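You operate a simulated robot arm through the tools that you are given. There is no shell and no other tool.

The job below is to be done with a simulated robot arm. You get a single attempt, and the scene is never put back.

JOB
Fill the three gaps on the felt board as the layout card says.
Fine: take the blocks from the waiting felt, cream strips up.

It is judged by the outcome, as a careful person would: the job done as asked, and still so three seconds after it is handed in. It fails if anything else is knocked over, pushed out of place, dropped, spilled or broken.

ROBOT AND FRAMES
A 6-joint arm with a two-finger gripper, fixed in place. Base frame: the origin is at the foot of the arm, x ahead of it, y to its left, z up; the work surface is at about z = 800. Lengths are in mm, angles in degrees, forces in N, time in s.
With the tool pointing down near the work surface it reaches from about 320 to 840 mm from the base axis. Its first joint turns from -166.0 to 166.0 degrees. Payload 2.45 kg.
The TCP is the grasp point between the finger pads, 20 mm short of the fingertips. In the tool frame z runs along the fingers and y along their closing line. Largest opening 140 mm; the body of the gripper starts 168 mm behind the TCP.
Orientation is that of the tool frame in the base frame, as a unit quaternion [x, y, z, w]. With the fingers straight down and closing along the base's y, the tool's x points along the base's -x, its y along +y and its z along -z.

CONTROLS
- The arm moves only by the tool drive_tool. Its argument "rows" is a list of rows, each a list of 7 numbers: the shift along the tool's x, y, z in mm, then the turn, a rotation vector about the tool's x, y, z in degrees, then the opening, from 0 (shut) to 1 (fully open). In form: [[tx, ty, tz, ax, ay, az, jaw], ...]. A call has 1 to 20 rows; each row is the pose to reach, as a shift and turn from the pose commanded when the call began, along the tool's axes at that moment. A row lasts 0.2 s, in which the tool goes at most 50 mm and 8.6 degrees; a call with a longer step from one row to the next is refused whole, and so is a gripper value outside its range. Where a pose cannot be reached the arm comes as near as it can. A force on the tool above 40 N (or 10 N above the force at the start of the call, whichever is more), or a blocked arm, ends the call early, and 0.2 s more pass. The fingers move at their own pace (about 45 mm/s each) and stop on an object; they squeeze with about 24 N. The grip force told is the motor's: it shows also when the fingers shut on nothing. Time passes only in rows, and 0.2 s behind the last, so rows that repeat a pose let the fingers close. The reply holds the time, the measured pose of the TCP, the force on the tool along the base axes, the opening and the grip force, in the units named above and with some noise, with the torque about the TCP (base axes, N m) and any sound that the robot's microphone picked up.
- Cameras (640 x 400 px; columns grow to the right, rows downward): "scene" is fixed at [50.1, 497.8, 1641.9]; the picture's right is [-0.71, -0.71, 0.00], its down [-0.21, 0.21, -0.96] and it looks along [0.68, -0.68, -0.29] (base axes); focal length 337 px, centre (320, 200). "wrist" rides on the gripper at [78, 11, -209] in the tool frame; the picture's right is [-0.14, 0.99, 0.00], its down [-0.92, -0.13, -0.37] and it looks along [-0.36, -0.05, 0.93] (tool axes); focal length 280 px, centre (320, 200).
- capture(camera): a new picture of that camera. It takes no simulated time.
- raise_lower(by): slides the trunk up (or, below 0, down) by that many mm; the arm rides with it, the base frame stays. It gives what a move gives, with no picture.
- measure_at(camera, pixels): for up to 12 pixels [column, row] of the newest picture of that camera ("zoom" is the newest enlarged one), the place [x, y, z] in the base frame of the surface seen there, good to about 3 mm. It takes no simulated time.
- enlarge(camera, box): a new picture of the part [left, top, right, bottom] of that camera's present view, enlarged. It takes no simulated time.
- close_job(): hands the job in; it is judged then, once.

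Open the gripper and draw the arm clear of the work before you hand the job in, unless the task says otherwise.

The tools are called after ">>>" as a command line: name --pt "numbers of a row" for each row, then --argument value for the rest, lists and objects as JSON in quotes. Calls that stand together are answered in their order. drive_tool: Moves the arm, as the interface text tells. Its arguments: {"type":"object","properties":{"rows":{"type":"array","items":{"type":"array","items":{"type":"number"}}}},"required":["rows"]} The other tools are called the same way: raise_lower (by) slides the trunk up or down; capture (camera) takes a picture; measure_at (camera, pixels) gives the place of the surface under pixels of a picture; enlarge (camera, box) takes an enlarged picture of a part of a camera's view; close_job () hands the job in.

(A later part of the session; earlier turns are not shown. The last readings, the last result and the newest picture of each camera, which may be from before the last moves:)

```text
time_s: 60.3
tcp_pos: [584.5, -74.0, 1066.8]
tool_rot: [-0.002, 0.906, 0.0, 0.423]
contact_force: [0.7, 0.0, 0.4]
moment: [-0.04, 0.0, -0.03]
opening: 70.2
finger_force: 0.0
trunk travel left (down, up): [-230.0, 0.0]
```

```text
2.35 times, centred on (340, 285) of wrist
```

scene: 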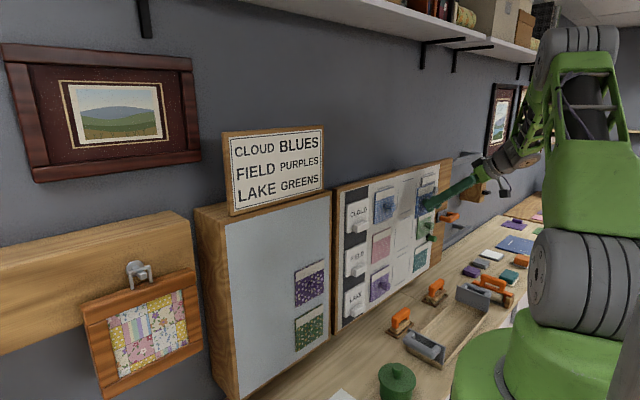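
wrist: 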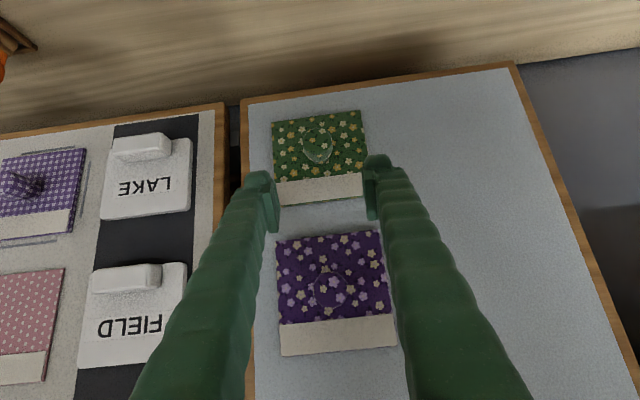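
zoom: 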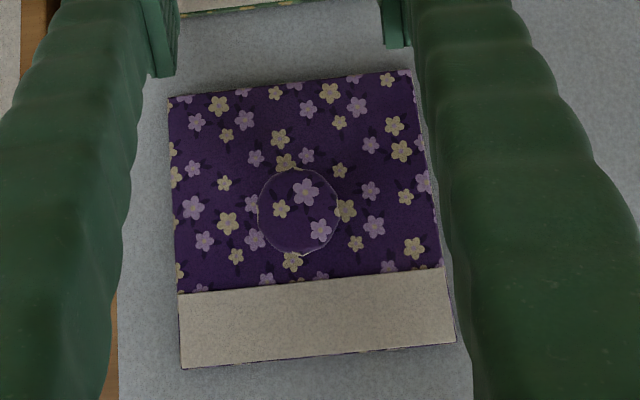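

Purple's knob centres at about (y −76, z 1139). I move up and forward to straddle it.

>>> drive_tool --pt "-23 -0.5 -3.6 0 0 0 0.5" --pt "-46.1 -1 -7.3 0 0 0 0.5" --pt "-67.6 -1.5 -9.6 0 0 0 0.5" --pt "-86.2 -2 -10.8 0 0 0 0.5" --pt "-86.2 -2 -10.8 0 0 0 0.5"

>>> capture --camera "wrist"

```text
time_s: 61.5
tcp_pos: [632.4, -77.7, 1141.9]
tool_rot: [0.0, 0.906, -0.001, 0.423]
contact_force: [-0.4, -0.2, -0.6]
moment: [0.0, 0.02, -0.02]
opening: 70.1
finger_force: 0.1
trunk travel left (down, up): [-230.0, 0.0]
```

```text
taken
```

wrist: 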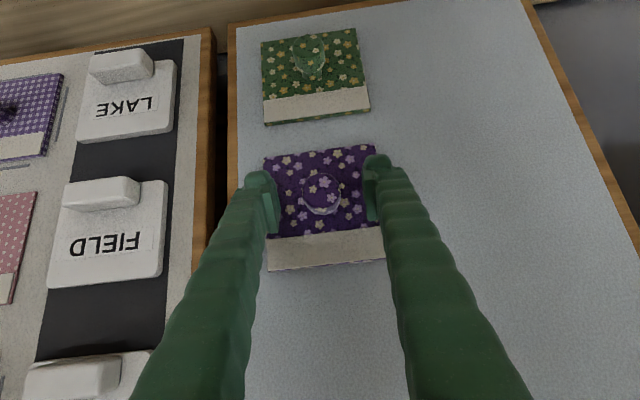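

The knob (321,193) is centred between the fingers, no contact force. I close on it.

>>> drive_tool --pt "0 0 0 0 0 0 0.2" --pt "0 0 0 0 0 0 0.1" --pt "0 0 0 0 0 0 0" --pt "0 0 0 0 0 0 0" --pt "0 0 0 0 0 0 0"

```text
time_s: 62.7
tcp_pos: [632.6, -76.1, 1141.6]
tool_rot: [-0.002, 0.906, -0.001, 0.423]
contact_force: [0.2, 7.8, 0.2]
moment: [0.02, -0.02, 0.13]
opening: 29.1
finger_force: 23.8
trunk travel left (down, up): [-230.0, 0.0]
```

Gripped firmly (29 mm, 24 N). I pull the purple block off and bring it back and down, keeping its back face clear of the green knob.

>>> drive_tool --pt "2.6 0 -3.1 0 0 0 0" --pt "6.4 0 -7.7 0 0 0 0" --pt "15.1 0 -13.4 0 0 0 0" --pt "43.5 0 -5.3 0 0 0 0"

>>> capture --camera "wrist"

```text
time_s: 63.7
tcp_pos: [600.8, -78.9, 1112.0]
tool_rot: [-0.002, 0.906, -0.001, 0.423]
contact_force: [0.5, 0.1, -0.2]
moment: [0.02, 0.0, 0.04]
opening: 29.5
finger_force: 24.5
trunk travel left (down, up): [-230.0, 0.0]
```

```text
taken
```

wrist: 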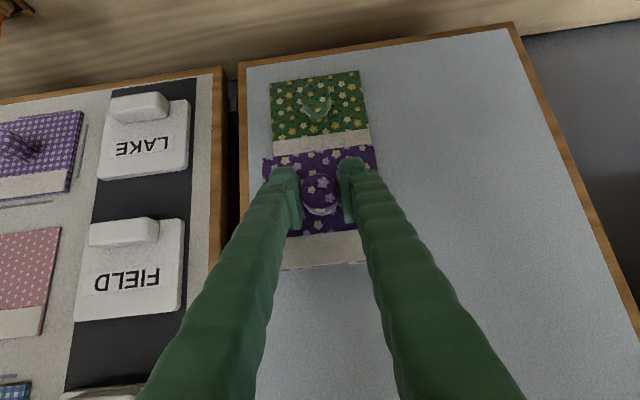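

Purple is free and upright. I move away to −y while backing to x≈570, z≈1072.

>>> drive_tool --pt "16.4 -35 0.7 0 0 0 0" --pt "33.5 -70 2 0 0 0 0" --pt "49.9 -111 2.7 0 0 0 0"

```text
time_s: 64.5
tcp_pos: [571.8, -190.6, 1070.8]
tool_rot: [0.0, 0.906, 0.0, 0.423]
contact_force: [-0.9, -0.3, 0.1]
moment: [0.01, 0.0, 0.03]
opening: 29.1
finger_force: 24.2
trunk travel left (down, up): [-230.0, 0.0]
```

No problems. I continue to the front of the FIELD-row gap at (563,-577,1138).

>>> drive_tool --pt "-4.6 -38.6 -5 0 0 0 0" --pt "-9.1 -77.2 -10 0 0 0 0" --pt "-13.7 -115.8 -15 0 0 0 0" --pt "-18.2 -154.4 -20 0 0 0 0" --pt "-22.8 -193 -25 0 0 0 0" --pt "-27.4 -231.6 -30 0 0 0 0" --pt "-31.9 -270.2 -35 0 0 0 0" --pt "-36.5 -308.8 -40 0 0 0 0" --pt "-41 -347.4 -45 0 0 0 0" --pt "-45.6 -386 -49.9 0 0 0 0" --pt "-45.6 -386 -49.9 0 0 0 0"

>>> capture --camera "wrist"

>>> measure_at --camera "wrist" --pixels '[[265, 163], [372, 152], [285, 270], [350, 263], [320, 157], [300, 160], [365, 262], [268, 170], [374, 160], [345, 264], [290, 161], [340, 155]]'

```text
time_s: 66.9
tcp_pos: [562.1, -576.4, 1138.6]
tool_rot: [-0.001, 0.906, -0.001, 0.423]
contact_force: [0.2, -0.6, 0.1]
moment: [-0.01, 0.0, -0.01]
opening: 29.3
finger_force: 24.3
trunk travel left (down, up): [-230.0, 0.0]
```

```text
taken
```

wrist: 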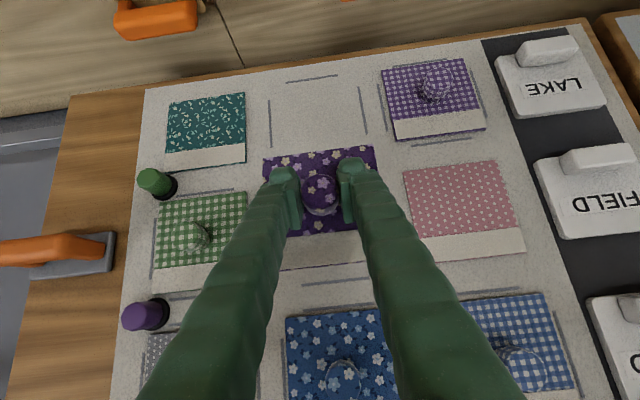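

```text
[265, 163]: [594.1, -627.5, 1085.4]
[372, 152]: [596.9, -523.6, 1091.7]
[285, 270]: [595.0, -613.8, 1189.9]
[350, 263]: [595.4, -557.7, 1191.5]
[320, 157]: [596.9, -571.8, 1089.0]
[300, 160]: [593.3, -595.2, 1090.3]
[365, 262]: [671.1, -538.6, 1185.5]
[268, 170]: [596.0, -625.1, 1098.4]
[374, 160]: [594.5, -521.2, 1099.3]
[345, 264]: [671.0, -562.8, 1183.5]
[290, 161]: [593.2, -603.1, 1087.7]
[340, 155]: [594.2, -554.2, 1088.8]
```

Purple block centre (−575,1140) vs gap (−578,1141). I advance 60 mm with a 2 mm correction.

>>> drive_tool --pt "-9.8 -0.5 11.3 0 0 0 0" --pt "-19.7 -1 22.7 0 0 0 0" --pt "-29.5 -1.5 34 0 0 0 0" --pt "-39.3 -2 45.4 0 0 0 0" --pt "-39.3 -2 45.4 0 0 0 0"

>>> drive_tool --pt "-1.3 0 1.5 0 0 0 0" --pt "-2.6 0 3.1 0 0 0 0" --pt "-3.9 0 4.6 0 0 0 0" --pt "-5.1 0 6.1 0 0 0 0" --pt "-6 0 7.2 0 0 0 0"

```text
time_s: 68.1
tcp_pos: [621.7, -578.5, 1140.0]
tool_rot: [-0.001, 0.906, -0.001, 0.423]
contact_force: [-1.1, 0.4, -0.2]
moment: [-0.01, 0.04, 0.0]
opening: 29.1
finger_force: 24.2
trunk travel left (down, up): [-230.0, 0.0]
```

```text
time_s: 69.3
tcp_pos: [631.2, -577.4, 1139.8]
tool_rot: [-0.002, 0.906, 0.0, 0.423]
contact_force: [-0.1, 0.1, 0.3]
moment: [0.04, 0.02, 0.04]
opening: 29.1
finger_force: 23.6
trunk travel left (down, up): [-230.0, 0.0]
```

No contact yet at x=631. I keep creeping in 2 mm rows.

>>> drive_tool --pt "-1.3 0 1.5 0 0 0 0" --pt "-2.6 0 3.1 0 0 0 0" --pt "-3.2 0 3.8 0 0 0 0"

```text
time_s: 70.1
tcp_pos: [632.2, -576.6, 1140.3]
tool_rot: [0.0, 0.906, -0.001, 0.423]
contact_force: [-24.7, 2.3, -0.6]
moment: [0.0, 0.09, 0.06]
opening: 29.4
finger_force: 23.5
trunk travel left (down, up): [-230.0, 0.0]
```

Now pressed at ~25 N. I hold briefly, relax, and open the fingers.

>>> drive_tool --pt "0 0 0 0 0 0 0" --pt "2.2 0 -2.6 0 0 0 0" --pt "2.2 0 -2.6 0 0 0 0.3" --pt "2.2 0 -2.6 0 0 0 0.5" --pt "2.2 0 -2.6 0 0 0 0.5" --pt "2.2 0 -2.6 0 0 0 0.5"

>>> capture --camera "wrist"

```text
time_s: 71.5
tcp_pos: [634.3, -576.2, 1141.0]
tool_rot: [-0.002, 0.907, 0.0, 0.422]
contact_force: [-0.1, 0.7, -0.5]
moment: [-0.01, 0.03, 0.01]
opening: 69.8
finger_force: 0.0
trunk travel left (down, up): [-230.0, 0.0]
```

```text
taken
```

wrist: 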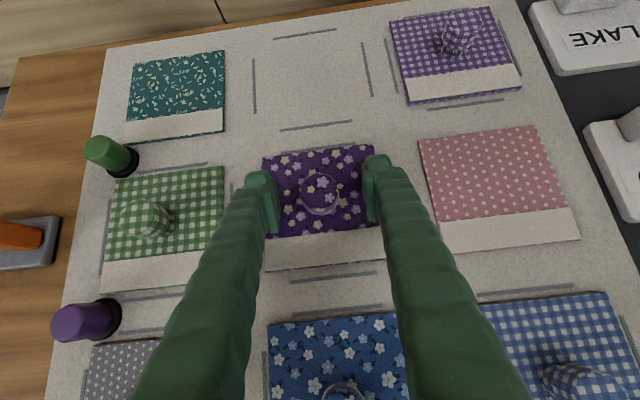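

Purple is seated in the FIELD gap. I withdraw straight back, then head for the green block.

>>> drive_tool --pt "12.8 0 -15.3 0 0 0 0.5" --pt "25.7 0 -30.7 0 0 0 0.5" --pt "42.4 0 -50.6 0 0 0 0.5"

>>> drive_tool --pt "13.7 41 11.4 0 0 0 0.5" --pt "27.4 82 22.8 0 0 0 0.5" --pt "41 123 34.3 0 0 0 0.5" --pt "54.7 164 45.7 0 0 0 0.5" --pt "68.4 205 57.1 0 0 0 0.5" --pt "82 246 68.5 0 0 0 0.5"

>>> drive_tool --pt "3.5 42 8.5 0 0 0 0.5" --pt "7 84 17 0 0 0 0.5" --pt "10.5 126 25.5 0 0 0 0.5" --pt "14 168 34 0 0 0 0.5" --pt "17.5 210 42.5 0 0 0 0.5" --pt "21 256 42.5 0 0 0 0.5"

>>> capture --camera "wrist"

```text
time_s: 72.3
tcp_pos: [566.8, -576.9, 1140.1]
tool_rot: [-0.001, 0.906, -0.001, 0.423]
contact_force: [0.4, -0.2, 0.9]
moment: [0.01, -0.02, -0.02]
opening: 69.8
finger_force: 0.0
trunk travel left (down, up): [-230.0, 0.0]
```

```text
time_s: 73.7
tcp_pos: [567.5, -330.3, 1032.6]
tool_rot: [-0.002, 0.906, -0.001, 0.422]
contact_force: [0.8, 0.0, 0.4]
moment: [-0.02, 0.01, -0.01]
opening: 69.7
finger_force: 0.0
trunk travel left (down, up): [-230.0, 0.0]
```

```text
time_s: 75.1
tcp_pos: [585.0, -75.4, 991.0]
tool_rot: [-0.001, 0.906, -0.001, 0.423]
contact_force: [0.5, 0.5, -0.5]
moment: [-0.03, 0.03, -0.04]
opening: 70.0
finger_force: 0.1
trunk travel left (down, up): [-230.0, 0.0]
```

```text
taken
```

wrist: 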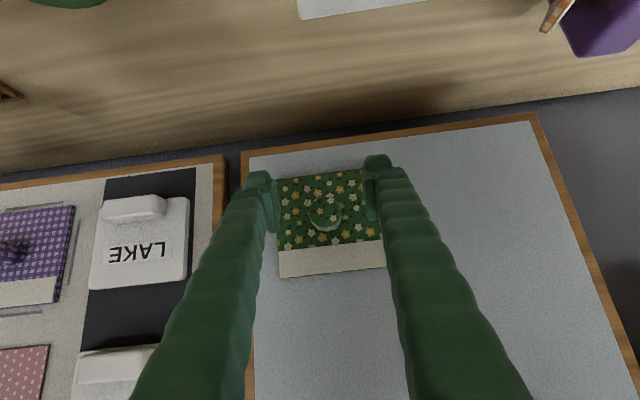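

I measure the green knob (about (325,214)) and corners from here.

>>> measure_at --camera "wrist" --pixels '[[325, 214], [318, 206], [332, 222], [281, 278], [383, 267], [281, 183], [325, 275], [325, 175], [315, 214], [335, 214], [325, 205], [325, 225]]'

>>> enlarge --camera "wrist" --box '[250, 150, 410, 290]'

```text
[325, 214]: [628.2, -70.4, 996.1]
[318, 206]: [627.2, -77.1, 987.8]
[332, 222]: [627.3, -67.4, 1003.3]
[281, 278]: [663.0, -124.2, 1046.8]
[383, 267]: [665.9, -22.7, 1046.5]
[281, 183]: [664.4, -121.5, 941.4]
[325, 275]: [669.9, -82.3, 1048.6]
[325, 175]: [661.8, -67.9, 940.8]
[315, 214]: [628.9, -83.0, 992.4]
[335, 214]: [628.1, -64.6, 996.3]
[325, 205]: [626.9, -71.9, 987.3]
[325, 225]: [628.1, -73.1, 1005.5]
```

```text
2.86 times, centred on (330, 220) of wrist
```

zoom: 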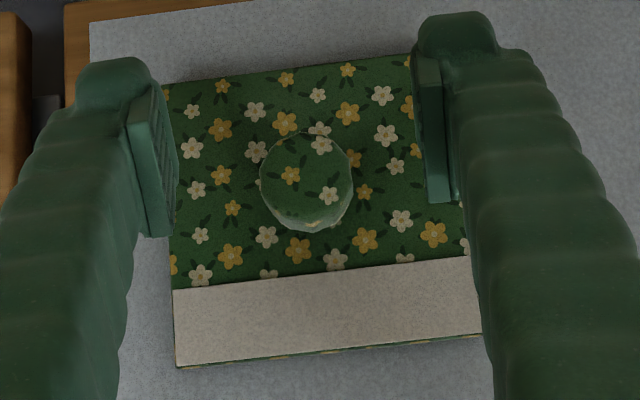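

Green knob centre (y −72.5, z 995.5). I advance to straddle it, then close.

>>> drive_tool --pt "-11.1 1.5 11.2 0 0 0 0.5" --pt "-22.2 3 22.3 0 0 0 0.5" --pt "-33.3 3 33.5 0 0 0 0.5" --pt "-33.3 3 33.5 0 0 0 0.5"

>>> capture --camera "wrist"

```text
time_s: 76.1
tcp_pos: [632.1, -71.8, 993.5]
tool_rot: [0.0, 0.906, -0.001, 0.423]
contact_force: [0.0, -0.2, 0.0]
moment: [0.0, -0.01, 0.01]
opening: 69.8
finger_force: 0.1
trunk travel left (down, up): [-230.0, 0.0]
```

```text
taken
```

wrist: 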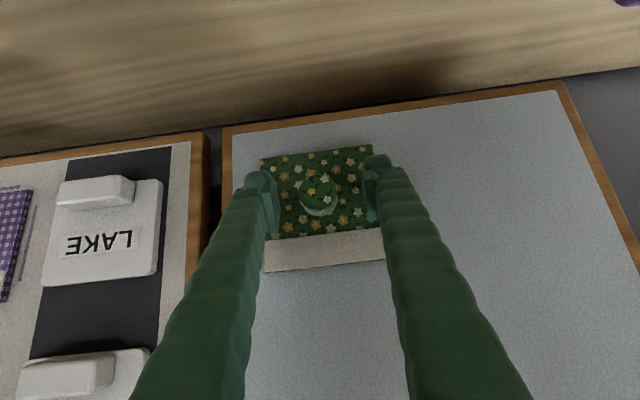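

The knob (318,197) is centred between the fingers with no contact. I close.

>>> drive_tool --pt "0 0 0 0 0 0 0.2" --pt "0 0 0 0 0 0 0.1" --pt "0 0 0 0 0 0 0" --pt "0 0 0 0 0 0 0" --pt "0 0 0 0 0 0 0"

>>> drive_tool --pt "2.6 0 -3.1 0 0 0 0" --pt "6.4 0 -7.7 0 0 0 0" --pt "12.8 0 -15.3 0 0 0 0" --pt "22.5 0 -26.8 0 0 0 0" --pt "38.5 0 -46 0 0 0 0"

>>> capture --camera "wrist"

```text
time_s: 77.3
tcp_pos: [632.7, -73.7, 993.6]
tool_rot: [0.0, 0.907, -0.001, 0.422]
contact_force: [0.7, -8.7, -0.7]
moment: [-0.05, 0.01, -0.13]
opening: 29.1
finger_force: 23.6
trunk travel left (down, up): [-230.0, 0.0]
```

```text
time_s: 78.5
tcp_pos: [572.8, -72.7, 993.9]
tool_rot: [-0.001, 0.906, 0.0, 0.423]
contact_force: [0.2, -0.1, 0.2]
moment: [0.0, 0.0, -0.01]
opening: 29.4
finger_force: 23.9
trunk travel left (down, up): [-230.0, 0.0]
```

```text
taken
```

wrist: 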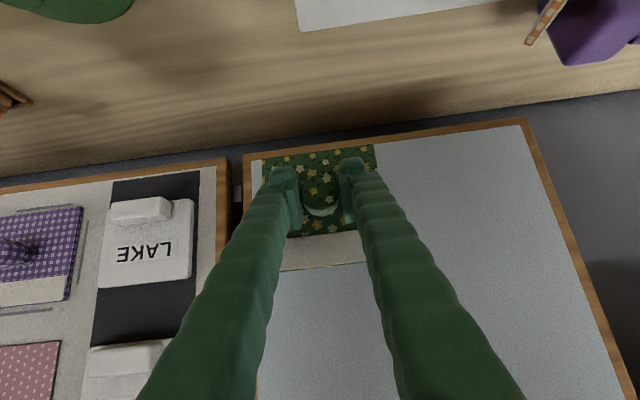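

Green is free and upright. I traverse to the LAKE-row gap at x≈562, z≈991.

>>> drive_tool --pt "3.4 -42 -3 0 0 0 0" --pt "6.8 -84 -5 0 0 0 0" --pt "10.1 -126 -5.8 0 0 0 0" --pt "10.1 -168 -5.8 0 0 0 0" --pt "10.1 -210 -5.8 0 0 0 0" --pt "10.1 -252 -5.8 0 0 0 0" --pt "10.1 -294 -5.8 0 0 0 0" --pt "10.1 -336 -5.8 0 0 0 0" --pt "10.1 -378 -5.8 0 0 0 0" --pt "10.1 -420 -5.8 0 0 0 0" --pt "10.1 -462 -5.8 0 0 0 0" --pt "10.1 -504 -5.8 0 0 0 0" --pt "10.1 -504 -5.8 0 0 0 0"

>>> capture --camera "wrist"

>>> measure_at --camera "wrist" --pixels '[[265, 163], [372, 152], [285, 268], [320, 157], [300, 160], [268, 170], [374, 160], [290, 161], [340, 155], [320, 265], [310, 266], [300, 267]]'

```text
time_s: 81.3
tcp_pos: [562.4, -577.1, 989.3]
tool_rot: [0.0, 0.906, -0.002, 0.422]
contact_force: [0.3, 0.9, -0.1]
moment: [-0.02, -0.01, -0.02]
opening: 29.2
finger_force: 24.1
trunk travel left (down, up): [-230.0, 0.0]
```

```text
taken
```

wrist: 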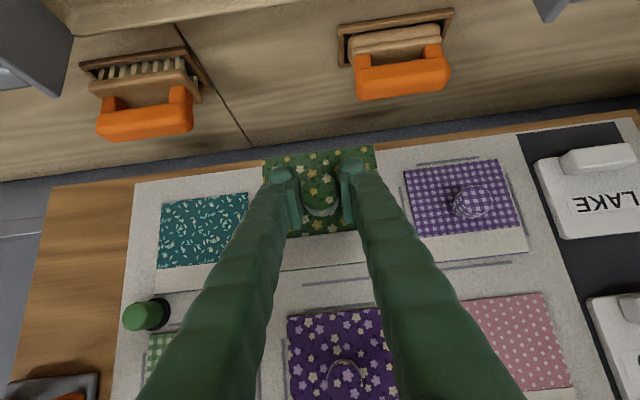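

```text
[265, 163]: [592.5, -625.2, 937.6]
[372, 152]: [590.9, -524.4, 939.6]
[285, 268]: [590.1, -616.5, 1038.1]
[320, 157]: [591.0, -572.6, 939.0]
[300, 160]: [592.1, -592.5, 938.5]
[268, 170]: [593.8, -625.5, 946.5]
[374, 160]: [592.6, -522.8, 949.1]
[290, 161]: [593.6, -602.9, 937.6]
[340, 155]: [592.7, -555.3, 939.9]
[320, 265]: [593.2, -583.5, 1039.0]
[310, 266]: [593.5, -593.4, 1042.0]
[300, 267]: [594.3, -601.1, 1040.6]
```

Green block centre (−575.5, 989) vs gap (−578, 991). I advance with the small correction, then creep to contact.

>>> drive_tool --pt "-10.1 -0.5 11.1 0 0 0 0" --pt "-20.2 -1 22.2 0 0 0 0" --pt "-30.3 -1.5 33.3 0 0 0 0" --pt "-40.4 -2 44.4 0 0 0 0" --pt "-40.4 -2 44.4 0 0 0 0"

>>> drive_tool --pt "-1.3 0 1.5 0 0 0 0" --pt "-2.6 0 3.1 0 0 0 0" --pt "-3.9 0 4.6 0 0 0 0" --pt "-5.1 0 6.1 0 0 0 0"

```text
time_s: 82.5
tcp_pos: [621.8, -579.2, 992.7]
tool_rot: [-0.001, 0.906, 0.0, 0.423]
contact_force: [0.1, 0.5, -0.2]
moment: [-0.01, 0.0, -0.01]
opening: 29.2
finger_force: 24.3
trunk travel left (down, up): [-230.0, 0.0]
```

```text
time_s: 83.5
tcp_pos: [630.3, -577.9, 991.5]
tool_rot: [-0.002, 0.907, 0.0, 0.422]
contact_force: [-0.9, 1.1, -0.1]
moment: [0.0, -0.02, -0.02]
opening: 29.3
finger_force: 23.8
trunk travel left (down, up): [-230.0, 0.0]
```

Nearly touching at x=630. I creep on to press it to about 25 N.

>>> drive_tool --pt "-1.3 0 1.5 0 0 0 0" --pt "-2.6 0 3.1 0 0 0 0" --pt "-3.9 0 4.6 0 0 0 0"

```text
time_s: 84.3
tcp_pos: [633.1, -577.7, 992.7]
tool_rot: [0.0, 0.907, 0.0, 0.422]
contact_force: [-25.2, 4.7, 2.4]
moment: [0.0, 0.03, 0.06]
opening: 29.7
finger_force: 23.6
trunk travel left (down, up): [-230.0, 0.0]
```

Pressed at 25 N. I hold, relax and release.

>>> drive_tool --pt "0 0 0 0 0 0 0" --pt "2.2 0 -2.6 0 0 0 0" --pt "2.2 0 -2.6 0 0 0 0.3" --pt "2.2 0 -2.6 0 0 0 0.5" --pt "2.2 0 -2.6 0 0 0 0.5" --pt "2.2 0 -2.6 0 0 0 0.5"

>>> drive_tool --pt "12.8 0 -15.3 0 0 0 0.5" --pt "25.7 0 -30.7 0 0 0 0.5" --pt "42.4 0 -50.6 0 0 0 0.5"

>>> capture --camera "wrist"

>>> capture --camera "scene"

```text
time_s: 85.7
tcp_pos: [631.8, -578.1, 993.2]
tool_rot: [-0.001, 0.906, 0.0, 0.423]
contact_force: [0.6, 0.4, -1.2]
moment: [0.04, -0.01, -0.02]
opening: 70.2
finger_force: 0.0
trunk travel left (down, up): [-230.0, 0.0]
```

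```text
time_s: 86.5
tcp_pos: [565.7, -578.7, 993.5]
tool_rot: [0.0, 0.906, -0.001, 0.423]
contact_force: [0.4, 0.0, -1.0]
moment: [0.03, -0.01, -0.02]
opening: 70.1
finger_force: 0.0
trunk travel left (down, up): [-230.0, 0.0]
```

```text
taken
```

wrist: 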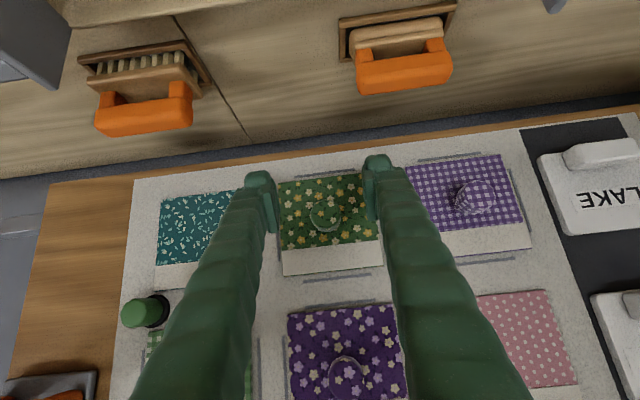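

```text
taken
```

scene: 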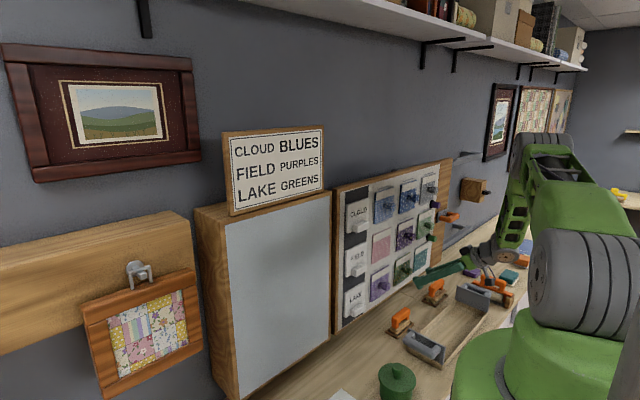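

All three gaps are filled: blue in CLOUD, purple in FIELD, green in LAKE, cream strips up. Now I want to retrieve the fallen orange block and put it back on the waiting felt; I travel back toward y≈40 first.

>>> drive_tool --pt "-4.5 37.5 -3.8 0 0 0 0.5" --pt "-9 75 -7.6 0 0 0 0.5" --pt "-13.5 112.5 -11.3 0 0 0 0.5" --pt "-18 150 -15.1 0 0 0 0.5" --pt "-22.5 187.5 -18.9 0 0 0 0.5" --pt "-27 225 -22.7 0 0 0 0.5" --pt "-31.5 262.5 -26.4 0 0 0 0.5" --pt "-36 300 -30.2 0 0 0 0.5"

>>> drive_tool --pt "-1.5 39.8 1.8 0 0 0 0.5" --pt "-3 79.5 3.7 0 0 0 0.5" --pt "-4.6 119.3 5.5 0 0 0 0.5" --pt "-6.1 159 7.3 0 0 0 0.5" --pt "-7.6 198.8 9.1 0 0 0 0.5" --pt "-9.1 238.5 11 0 0 0 0.5" --pt "-10.7 278.3 12.8 0 0 0 0.5" --pt "-12.2 320 14.6 0 0 0 0.5"

>>> capture --camera "wrist"

>>> enlarge --camera "scene" --box '[320, 160, 460, 330]'

```text
time_s: 88.3
tcp_pos: [566.6, -277.0, 1040.8]
tool_rot: [-0.001, 0.906, -0.001, 0.423]
contact_force: [0.2, -0.2, -0.8]
moment: [-0.04, 0.0, -0.05]
opening: 69.9
finger_force: 0.0
trunk travel left (down, up): [-230.0, 0.0]
```

```text
time_s: 90.1
tcp_pos: [584.9, 44.4, 1038.3]
tool_rot: [-0.001, 0.906, -0.001, 0.422]
contact_force: [-0.6, 0.0, -0.5]
moment: [-0.03, 0.01, -0.05]
opening: 69.9
finger_force: 0.1
trunk travel left (down, up): [-230.0, 0.0]
```

```text
taken
```

wrist: 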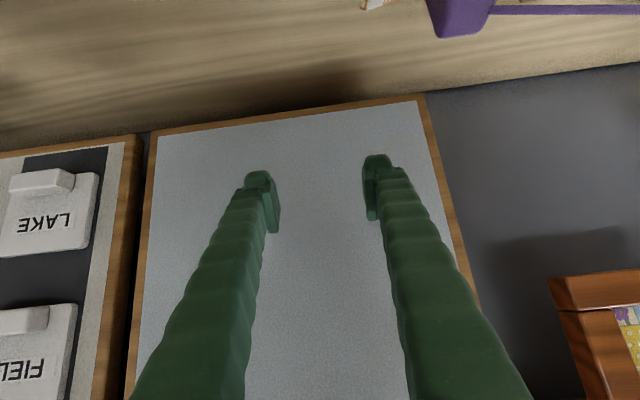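

```text
2.35 times, centred on (390, 245) of scene
```

zoom: 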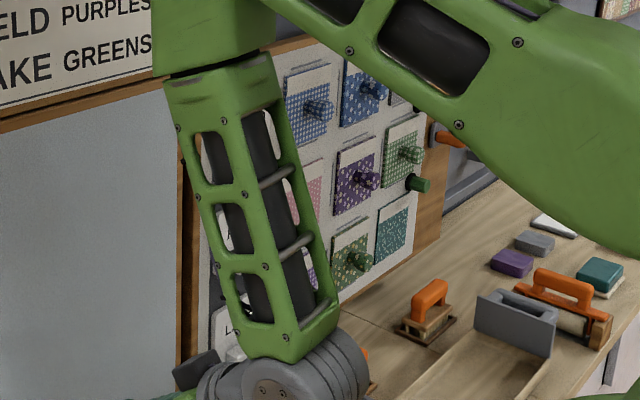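

The three placed blocks hold. I reverse the pitch through the straight-wrist point back to tool-down at (470,44,1090).

>>> drive_tool --pt "4.8 0 -17.4 0 7.15 0 0.5" --pt "9.7 0 -34.7 0 14.3 0 0.5" --pt "14.5 0 -52.1 0 21.4 0 0.5" --pt "19.4 0 -69.5 0 28.6 0 0.5" --pt "24.2 0 -86.9 0 35.7 0 0.5" --pt "29.1 0 -104.2 0 42.9 0 0.5" --pt "33.9 0 -121.6 0 50 0 0.5" --pt "33.9 0 -121.6 0 50 0 0.5"

>>> capture --camera "wrist"

```text
time_s: 91.9
tcp_pos: [469.3, 41.2, 1091.1]
tool_rot: [-0.001, 1.0, -0.001, -0.001]
contact_force: [0.7, -0.2, -0.4]
moment: [0.0, -0.03, 0.06]
opening: 70.0
finger_force: 0.0
trunk travel left (down, up): [-230.0, 0.0]
```

```text
taken
```

wrist: 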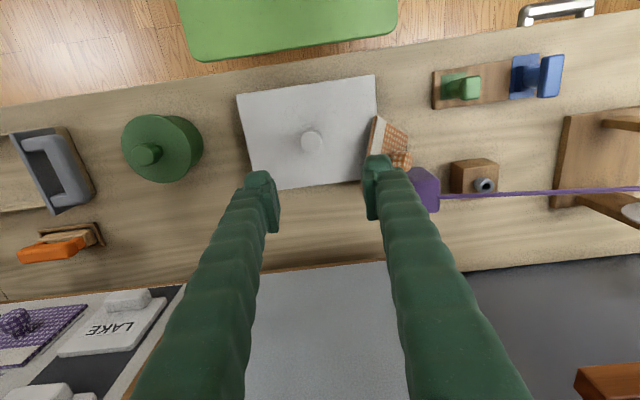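

Tool-down again. The orange block is half hidden by the finger at (390,150), so I shift to (430,160,1090) to look at it between the fingers.

>>> drive_tool --pt "13 40 0 0 0 0 0.5" --pt "26 80 0 0 0 0 0.5" --pt "39 119 0 0 0 0 0.5" --pt "39 119 0 0 0 0 0.5"

>>> capture --camera "wrist"

>>> enlarge --camera "wrist" --box '[230, 90, 410, 240]'

```text
time_s: 92.9
tcp_pos: [430.7, 160.6, 1088.2]
tool_rot: [0.0, 1.0, -0.001, 0.0]
contact_force: [0.2, 0.4, 0.4]
moment: [0.02, 0.0, -0.03]
opening: 70.1
finger_force: 0.0
trunk travel left (down, up): [-230.0, 0.0]
```

```text
taken
```

wrist: 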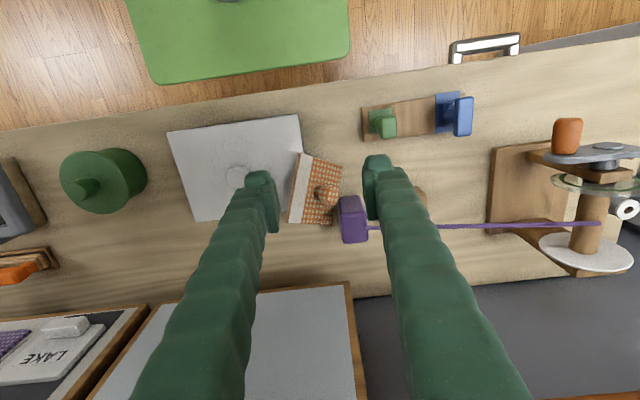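

```text
2.67 times, centred on (320, 165) of wrist
```

zoom: 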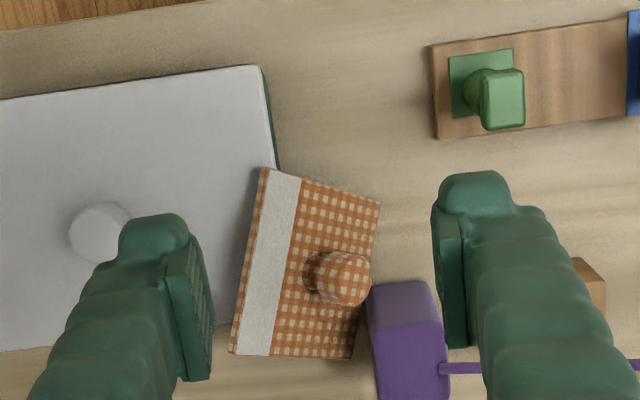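

Clear view: the block leans with its cream edge on the tray and the knob toward +y. I measure its corners and the knob.

>>> measure_at --camera "zoom" --pixels '[[270, 172], [236, 350], [377, 206], [352, 354], [345, 278], [335, 262], [360, 280], [340, 300], [300, 200], [310, 335], [285, 260], [325, 225]]'

>>> measure_at --camera "zoom" --pixels '[[405, 290], [410, 350], [375, 300], [435, 290], [240, 120], [268, 120], [150, 250], [352, 290], [350, 265], [365, 265], [390, 180], [400, 250]]'

```text
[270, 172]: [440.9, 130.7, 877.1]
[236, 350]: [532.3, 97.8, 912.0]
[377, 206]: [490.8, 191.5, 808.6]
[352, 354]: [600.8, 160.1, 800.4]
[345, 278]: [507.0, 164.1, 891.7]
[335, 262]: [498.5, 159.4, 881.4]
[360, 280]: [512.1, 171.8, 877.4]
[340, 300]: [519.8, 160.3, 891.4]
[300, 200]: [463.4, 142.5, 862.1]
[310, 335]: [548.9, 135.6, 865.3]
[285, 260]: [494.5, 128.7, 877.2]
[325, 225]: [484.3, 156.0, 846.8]
```

```text
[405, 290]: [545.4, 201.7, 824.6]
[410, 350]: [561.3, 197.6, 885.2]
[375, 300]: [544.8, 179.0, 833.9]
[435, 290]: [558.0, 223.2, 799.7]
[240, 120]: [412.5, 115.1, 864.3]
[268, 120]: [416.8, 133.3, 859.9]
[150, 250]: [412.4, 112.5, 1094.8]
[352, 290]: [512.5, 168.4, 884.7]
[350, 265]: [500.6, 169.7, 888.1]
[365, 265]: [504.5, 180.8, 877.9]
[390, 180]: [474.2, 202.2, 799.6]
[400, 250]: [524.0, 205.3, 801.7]
```

The block stands on one corner: front-face normal ≈(0.01,0.74,0.67), turned ~28° in its plane, knob end near (510,171,883). A grasp with the tool about 20° off vertical gives exactly the 40°-pitched hold I need for hanging it back. I first return to (470,44,1090) and pitch back into the good wrist branch.

>>> drive_tool --pt "-13.1 -38.9 -0.7 0 0 0 0.5" --pt "-26.2 -77.7 -1.3 0 0 0 0.5" --pt "-39.3 -116.6 -2 0 0 0 0.5" --pt "-39.3 -116.6 -2 0 0 0 0.5"

>>> drive_tool --pt "-16.4 -0.5 7.1 0 -7.1 0 0.5" --pt "-32.9 -1 14.3 0 -14.3 0 0.5" --pt "-49.3 -1.5 21.4 0 -21.4 0 0.5" --pt "-65.7 -2 28.6 0 -28.6 0 0.5" --pt "-82.1 -2.5 35.7 0 -35.7 0 0.5" --pt "-98.6 -3 42.9 0 -42.9 0 0.5" --pt "-115 -3 50 0 -50 0 0.5"

```text
time_s: 93.9
tcp_pos: [471.1, 45.2, 1091.0]
tool_rot: [0.0, 1.0, -0.001, 0.001]
contact_force: [-0.1, 0.7, 0.4]
moment: [0.0, 0.0, 0.04]
opening: 70.3
finger_force: 0.1
trunk travel left (down, up): [-230.0, 0.0]
```

```text
time_s: 95.5
tcp_pos: [586.3, 41.2, 1042.3]
tool_rot: [-0.001, 0.906, -0.001, 0.423]
contact_force: [0.1, 0.1, 0.4]
moment: [0.0, 0.06, 0.0]
opening: 70.1
finger_force: 0.1
out of reach, approached as far as the arm can: row 2
trunk travel left (down, up): [-230.0, 0.0]
```

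Back in the good branch. Now I turn the tool gradually (≈110° about a fixed tool axis) while moving over the orange block; first half.

>>> drive_tool --pt "9 10.1 -1.6 2.7 0.8 7.35 0.5" --pt "18 20.3 -3.2 5.4 1.6 14.7 0.5" --pt "27 30.4 -4.8 8.1 2.4 22.05 0.5" --pt "35.9 40.6 -6.4 10.7 3.1 29.4 0.5" --pt "44.9 50.7 -8 13.4 3.9 36.75 0.5" --pt "53.9 60.8 -9.6 16.1 4.7 44.1 0.5" --pt "62.9 71 -11.3 18.8 5.5 51.45 0.5"

>>> capture --camera "wrist"

```text
time_s: 97.1
tcp_pos: [535.3, 112.9, 1001.5]
tool_rot: [0.457, 0.824, 0.04, 0.332]
contact_force: [0.0, -0.2, -0.2]
moment: [0.01, -0.02, -0.02]
opening: 70.0
finger_force: 0.2
trunk travel left (down, up): [-230.0, 0.0]
```

```text
taken
```

wrist: 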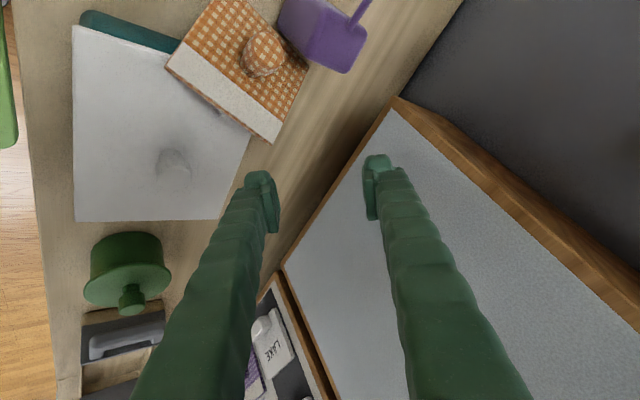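

The pose follows the plan and this view shows the block well. I measure its corners and knob again from this angle.

>>> enlarge --camera "wrist" --box '[140, 0, 380, 160]'

>>> measure_at --camera "zoom" --pixels '[[75, 180], [205, 15], [365, 368], [450, 170], [330, 135], [300, 150], [355, 120], [170, 180], [300, 290], [250, 60], [390, 230], [200, 240]]'

```text
2.50 times, centred on (260, 80) of wrist
```

zoom: 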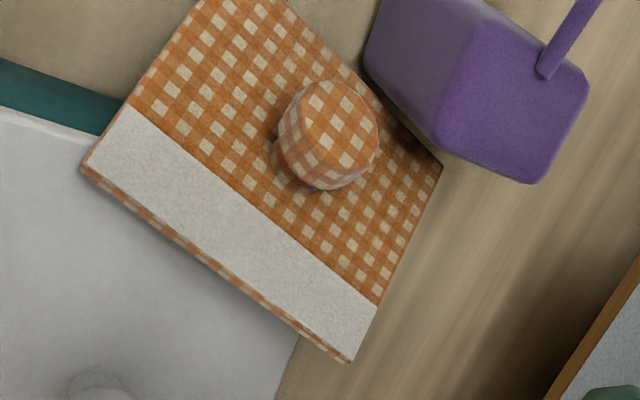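

```text
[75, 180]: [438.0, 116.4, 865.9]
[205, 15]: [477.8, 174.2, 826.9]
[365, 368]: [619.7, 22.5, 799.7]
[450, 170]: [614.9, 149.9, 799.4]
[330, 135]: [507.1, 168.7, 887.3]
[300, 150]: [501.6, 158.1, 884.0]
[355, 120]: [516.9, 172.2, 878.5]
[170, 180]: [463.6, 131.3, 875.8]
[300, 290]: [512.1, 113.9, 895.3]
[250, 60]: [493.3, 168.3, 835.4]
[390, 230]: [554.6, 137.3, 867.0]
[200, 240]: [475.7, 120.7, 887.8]
```

I take the actual corner pixels just inside the face for the in-plane rotation.

>>> measure_at --camera "zoom" --pixels '[[92, 166], [348, 347], [435, 171], [134, 110], [373, 302], [201, 8], [290, 8], [380, 75], [326, 134], [312, 182], [340, 90], [375, 130]]'

```text
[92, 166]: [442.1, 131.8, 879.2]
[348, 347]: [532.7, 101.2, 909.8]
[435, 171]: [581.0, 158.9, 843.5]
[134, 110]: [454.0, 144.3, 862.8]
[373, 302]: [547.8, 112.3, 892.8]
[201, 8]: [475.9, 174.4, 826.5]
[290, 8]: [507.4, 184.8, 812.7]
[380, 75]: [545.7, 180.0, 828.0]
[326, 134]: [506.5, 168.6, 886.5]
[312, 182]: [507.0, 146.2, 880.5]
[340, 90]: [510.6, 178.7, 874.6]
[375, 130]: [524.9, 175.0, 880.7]
```

The block pose is now well determined (centre ≈(511.6,145.4,861.3)). I finish the turn and move to a pre-grasp point 75 mm back from the knob along the tool axis.

>>> drive_tool --pt "13.7 -1.3 -0.6 2.87 0.79 7.17 0.5" --pt "27.5 -2.6 -1.2 5.74 1.57 14.34 0.5" --pt "41.2 -3.9 -1.8 8.61 2.36 21.5 0.5" --pt "55 -5.2 -2.5 11.5 3.14 28.7 0.5" --pt "68.7 -6.5 -3.1 14.4 3.93 35.9 0.45" --pt "82.5 -7.8 -3.7 17.2 4.7 43 0.43" --pt "96.2 -9.1 -4.3 20.1 5.5 50.2 0.43" --pt "96.2 -9.1 -4.3 20.1 5.5 50.2 0.43"

>>> capture --camera "wrist"

```text
time_s: 98.9
tcp_pos: [492.5, 182.6, 951.9]
tool_rot: [0.809, 0.562, 0.057, 0.164]
contact_force: [0.1, -0.7, 0.0]
moment: [0.05, 0.01, -0.05]
opening: 60.2
finger_force: 0.0
trunk travel left (down, up): [-230.0, 0.0]
```

```text
taken
```

wrist: 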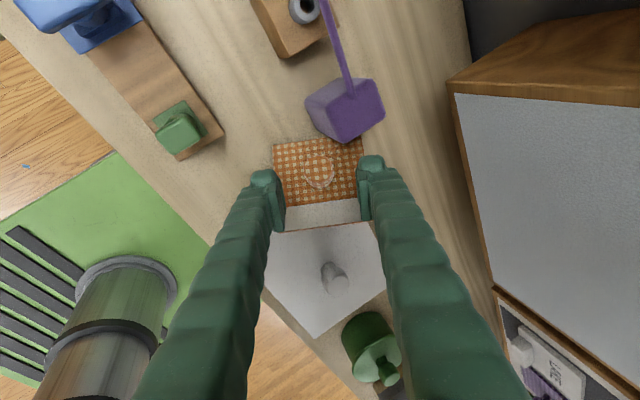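

Well aligned: the block appears square to the gripper with the knob at (320,178) between the fingers. I verify the knob position once more before descending along the tool axis.

>>> enlarge --camera "wrist" --box '[240, 60, 410, 240]'

>>> measure_at --camera "zoom" --pixels '[[305, 265], [315, 280], [300, 240], [335, 262], [290, 290], [190, 230], [395, 205], [225, 330], [400, 320], [400, 120], [330, 190], [360, 150]]'

```text
2.22 times, centred on (325, 150) of wrist
```

zoom: 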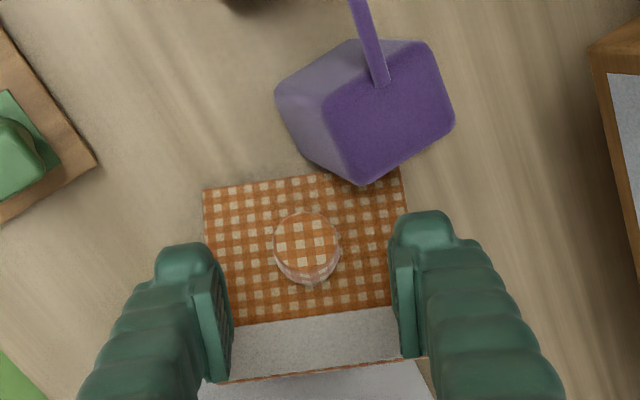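

```text
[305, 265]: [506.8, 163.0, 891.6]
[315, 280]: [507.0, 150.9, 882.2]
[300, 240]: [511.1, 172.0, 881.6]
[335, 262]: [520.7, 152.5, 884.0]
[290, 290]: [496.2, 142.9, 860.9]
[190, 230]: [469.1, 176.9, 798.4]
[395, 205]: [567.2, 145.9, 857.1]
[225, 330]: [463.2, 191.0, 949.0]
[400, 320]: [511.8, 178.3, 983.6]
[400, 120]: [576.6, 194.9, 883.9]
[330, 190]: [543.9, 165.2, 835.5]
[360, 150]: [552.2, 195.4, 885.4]
```

The purple box is close to where the right finger will come. I measure its near corner to check clearance.

>>> measure_at --camera "zoom" --pixels '[[362, 178], [350, 172], [375, 172], [335, 165], [310, 145], [295, 120], [280, 95], [420, 145], [450, 120], [320, 100], [340, 140], [362, 120]]'

```text
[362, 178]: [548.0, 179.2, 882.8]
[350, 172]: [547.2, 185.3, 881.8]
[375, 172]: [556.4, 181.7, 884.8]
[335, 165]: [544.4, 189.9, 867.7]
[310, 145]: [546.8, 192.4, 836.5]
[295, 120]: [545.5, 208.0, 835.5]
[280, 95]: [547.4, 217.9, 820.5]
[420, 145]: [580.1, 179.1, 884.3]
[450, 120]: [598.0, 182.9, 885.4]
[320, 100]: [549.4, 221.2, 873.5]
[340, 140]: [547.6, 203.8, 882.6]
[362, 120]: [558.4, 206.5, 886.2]
```

Nearest box corner is (546,178,885); with a slightly raised, narrower approach the finger clears it by ~6 mm. I descend along the tool axis, first most of the way, with a 52 mm opening.

>>> drive_tool --pt "-0.4 -0.3 16 0 0 0 0.37" --pt "-0.8 -0.6 32 0 0 0 0.37" --pt "-1.1 -0.8 46 0 0 0 0.37" --pt "-1.1 -0.8 46 0 0 0 0.37"

>>> capture --camera "wrist"

>>> enlarge --camera "wrist" --box '[240, 80, 410, 260]'

```text
time_s: 99.9
tcp_pos: [503.6, 171.9, 909.8]
tool_rot: [0.809, 0.562, 0.058, 0.165]
contact_force: [-0.7, 0.1, 0.7]
moment: [0.0, -0.02, -0.02]
opening: 52.2
finger_force: 0.0
trunk travel left (down, up): [-230.0, 0.0]
```

```text
taken
```

wrist: 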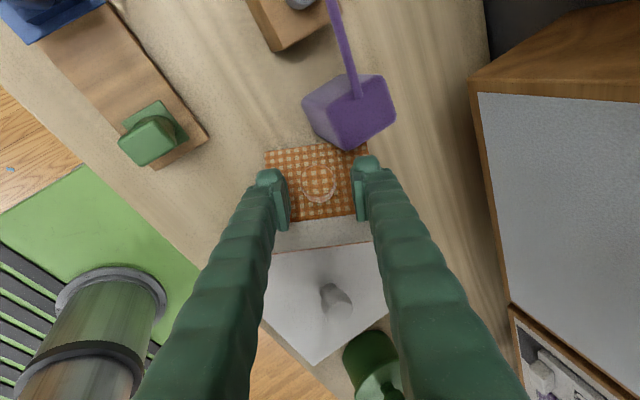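

```text
2.22 times, centred on (325, 170) of wrist
```

zoom: 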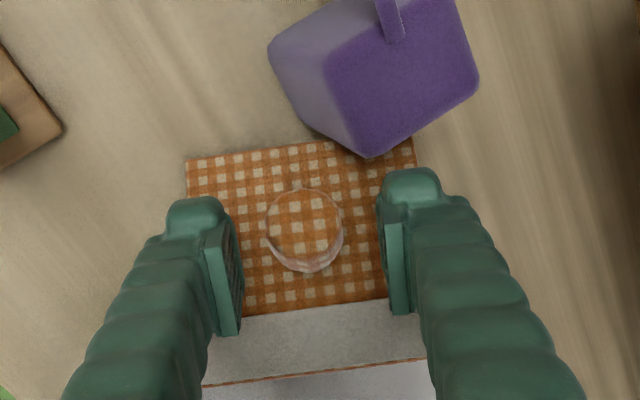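

Still well centred and clear of the purple box. I descend the last 26 mm.

>>> drive_tool --pt "0.1 -0.3 9 0 0 0 0.37" --pt "0.2 -0.5 18 0 0 0 0.37" --pt "0.3 -0.6 26 0 0 0 0.37" --pt "0.3 -0.6 26 0 0 0 0.37"

>>> capture --camera "wrist"

>>> enlarge --camera "wrist" --box '[240, 80, 410, 260]'

```text
time_s: 100.9
tcp_pos: [511.1, 168.1, 884.6]
tool_rot: [0.809, 0.562, 0.057, 0.165]
contact_force: [-0.4, 0.2, 1.5]
moment: [-0.03, -0.01, 0.03]
opening: 51.7
finger_force: 0.0
trunk travel left (down, up): [-230.0, 0.0]
```

```text
taken
```

wrist: 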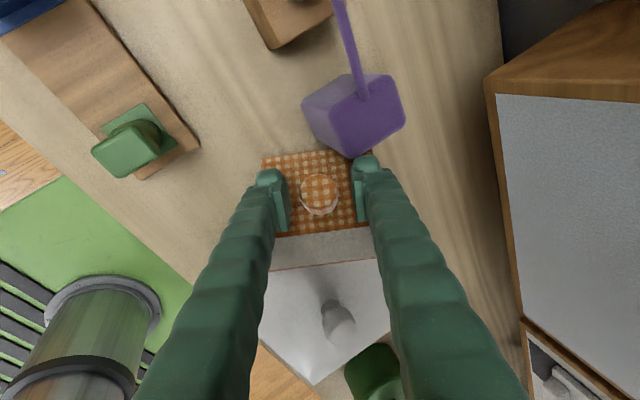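

```text
2.22 times, centred on (325, 170) of wrist
```

zoom: 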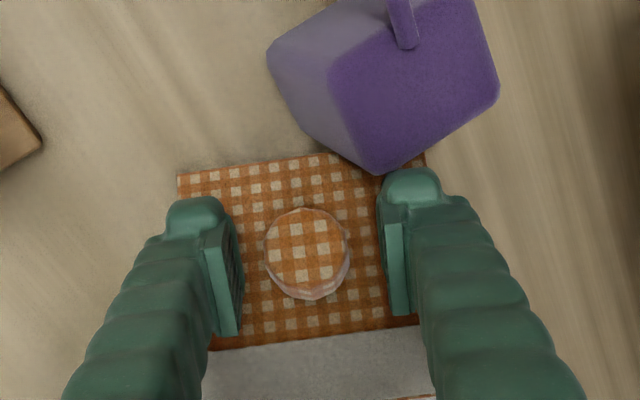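

The knob sits at (319,194), the same place as in the earlier good grasps. I close on it.

>>> drive_tool --pt "0 0 0 0 0 0 0.25" --pt "0 0 0 0 0 0 0.1" --pt "0 0 0 0 0 0 0" --pt "0 0 0 0 0 0 0" --pt "0 0 0 0 0 0 0"

>>> capture --camera "wrist"

```text
time_s: 102.1
tcp_pos: [510.3, 167.1, 884.4]
tool_rot: [0.809, 0.562, 0.057, 0.164]
contact_force: [-2.7, -9.5, 6.5]
moment: [-0.24, 0.19, -0.31]
opening: 29.0
finger_force: 23.7
trunk travel left (down, up): [-230.0, 0.0]
```

```text
taken
```

wrist: 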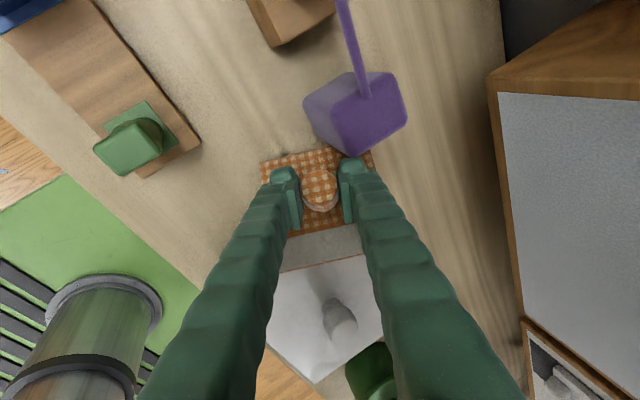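

Gripped at 29 mm. I lift it slowly, mostly upward with a slight drift away from the purple box and off the tray edge.

>>> drive_tool --pt "-2 1.7 -4.5 0 0 0 0" --pt "-4 3.4 -9 0 0 0 0" --pt "-8.1 6.7 -18.2 0 0 0 0"

>>> capture --camera "wrist"

```text
time_s: 102.9
tcp_pos: [509.6, 162.5, 903.7]
tool_rot: [0.809, 0.562, 0.057, 0.165]
contact_force: [-0.1, -0.1, -0.8]
moment: [0.06, 0.0, 0.06]
opening: 28.8
finger_force: 23.6
trunk travel left (down, up): [-230.0, 0.0]
```

```text
taken
```

wrist: 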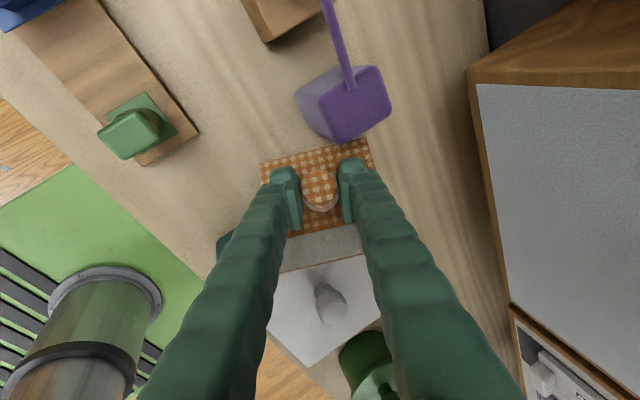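

The block is free (no load) and the purple box and tray look undisturbed. I lift it further to z≈1000.

>>> drive_tool --pt "-3.5 8.9 -30.2 0 0 0 0" --pt "-7.1 17.9 -60.5 0 0 0 0" --pt "-10.6 26.8 -90.7 0 0 0 0" --pt "-10.6 26.8 -90.7 0 0 0 0"

>>> capture --camera "wrist"

>>> enlarge --camera "wrist" --box '[200, 40, 460, 280]'

```text
time_s: 103.9
tcp_pos: [503.8, 162.9, 998.8]
tool_rot: [0.808, 0.562, 0.058, 0.165]
contact_force: [-0.1, 0.1, -0.5]
moment: [-0.02, 0.0, 0.0]
opening: 29.1
finger_force: 24.1
trunk travel left (down, up): [-230.0, 0.0]
```

```text
taken
```

wrist: 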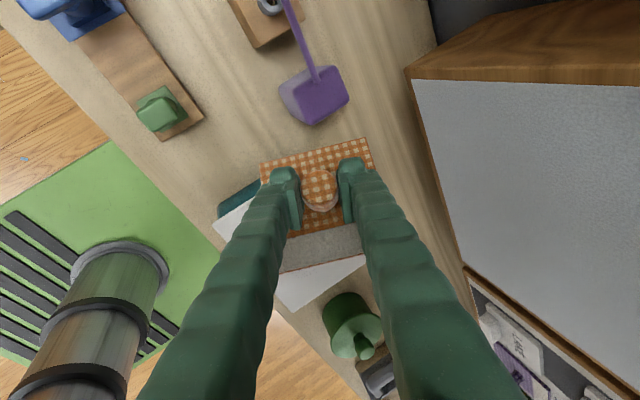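

```text
1.67 times, centred on (330, 160) of wrist
```

zoom: 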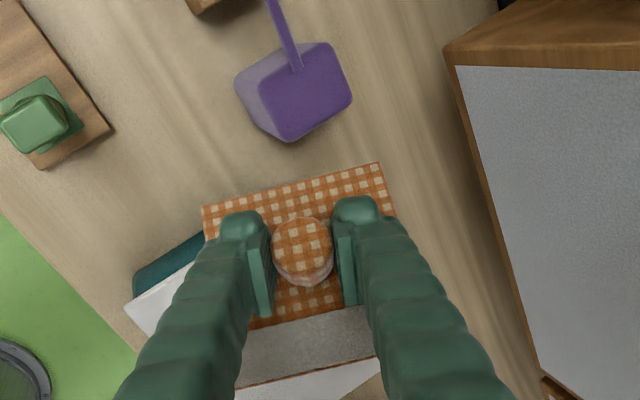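

Orange block secure in the grip. I rotate it back to the hanging orientation while moving to (585,41,1050), reversing the earlier turn (first half).

>>> drive_tool --pt "-6.3 9.1 -0.1 -2.78 -0.85 -7.25 0" --pt "-12.7 18.2 -0.2 -5.56 -1.7 -14.5 0" --pt "-19 27.3 -0.2 -8.34 -2.55 -21.75 0" --pt "-25.3 36.4 -0.3 -11.1 -3.4 -29 0" --pt "-31.6 45.5 -0.4 -13.9 -4.25 -36.25 0" --pt "-38 54.6 -0.5 -16.7 -5.1 -43.5 0" --pt "-44.3 63.7 -0.5 -19.5 -5.95 -50.75 0"

>>> capture --camera "wrist"

```text
time_s: 105.5
tcp_pos: [543.8, 101.0, 1024.2]
tool_rot: [0.454, 0.827, 0.033, 0.33]
contact_force: [0.3, -0.1, 0.0]
moment: [0.03, 0.04, 0.02]
opening: 29.5
finger_force: 24.3
trunk travel left (down, up): [-230.0, 0.0]
```

```text
taken
```

wrist: 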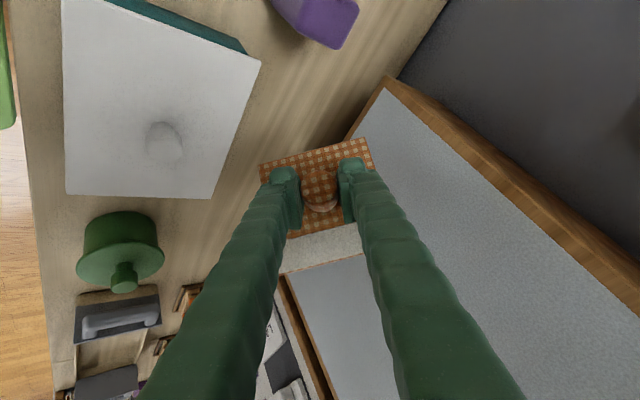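

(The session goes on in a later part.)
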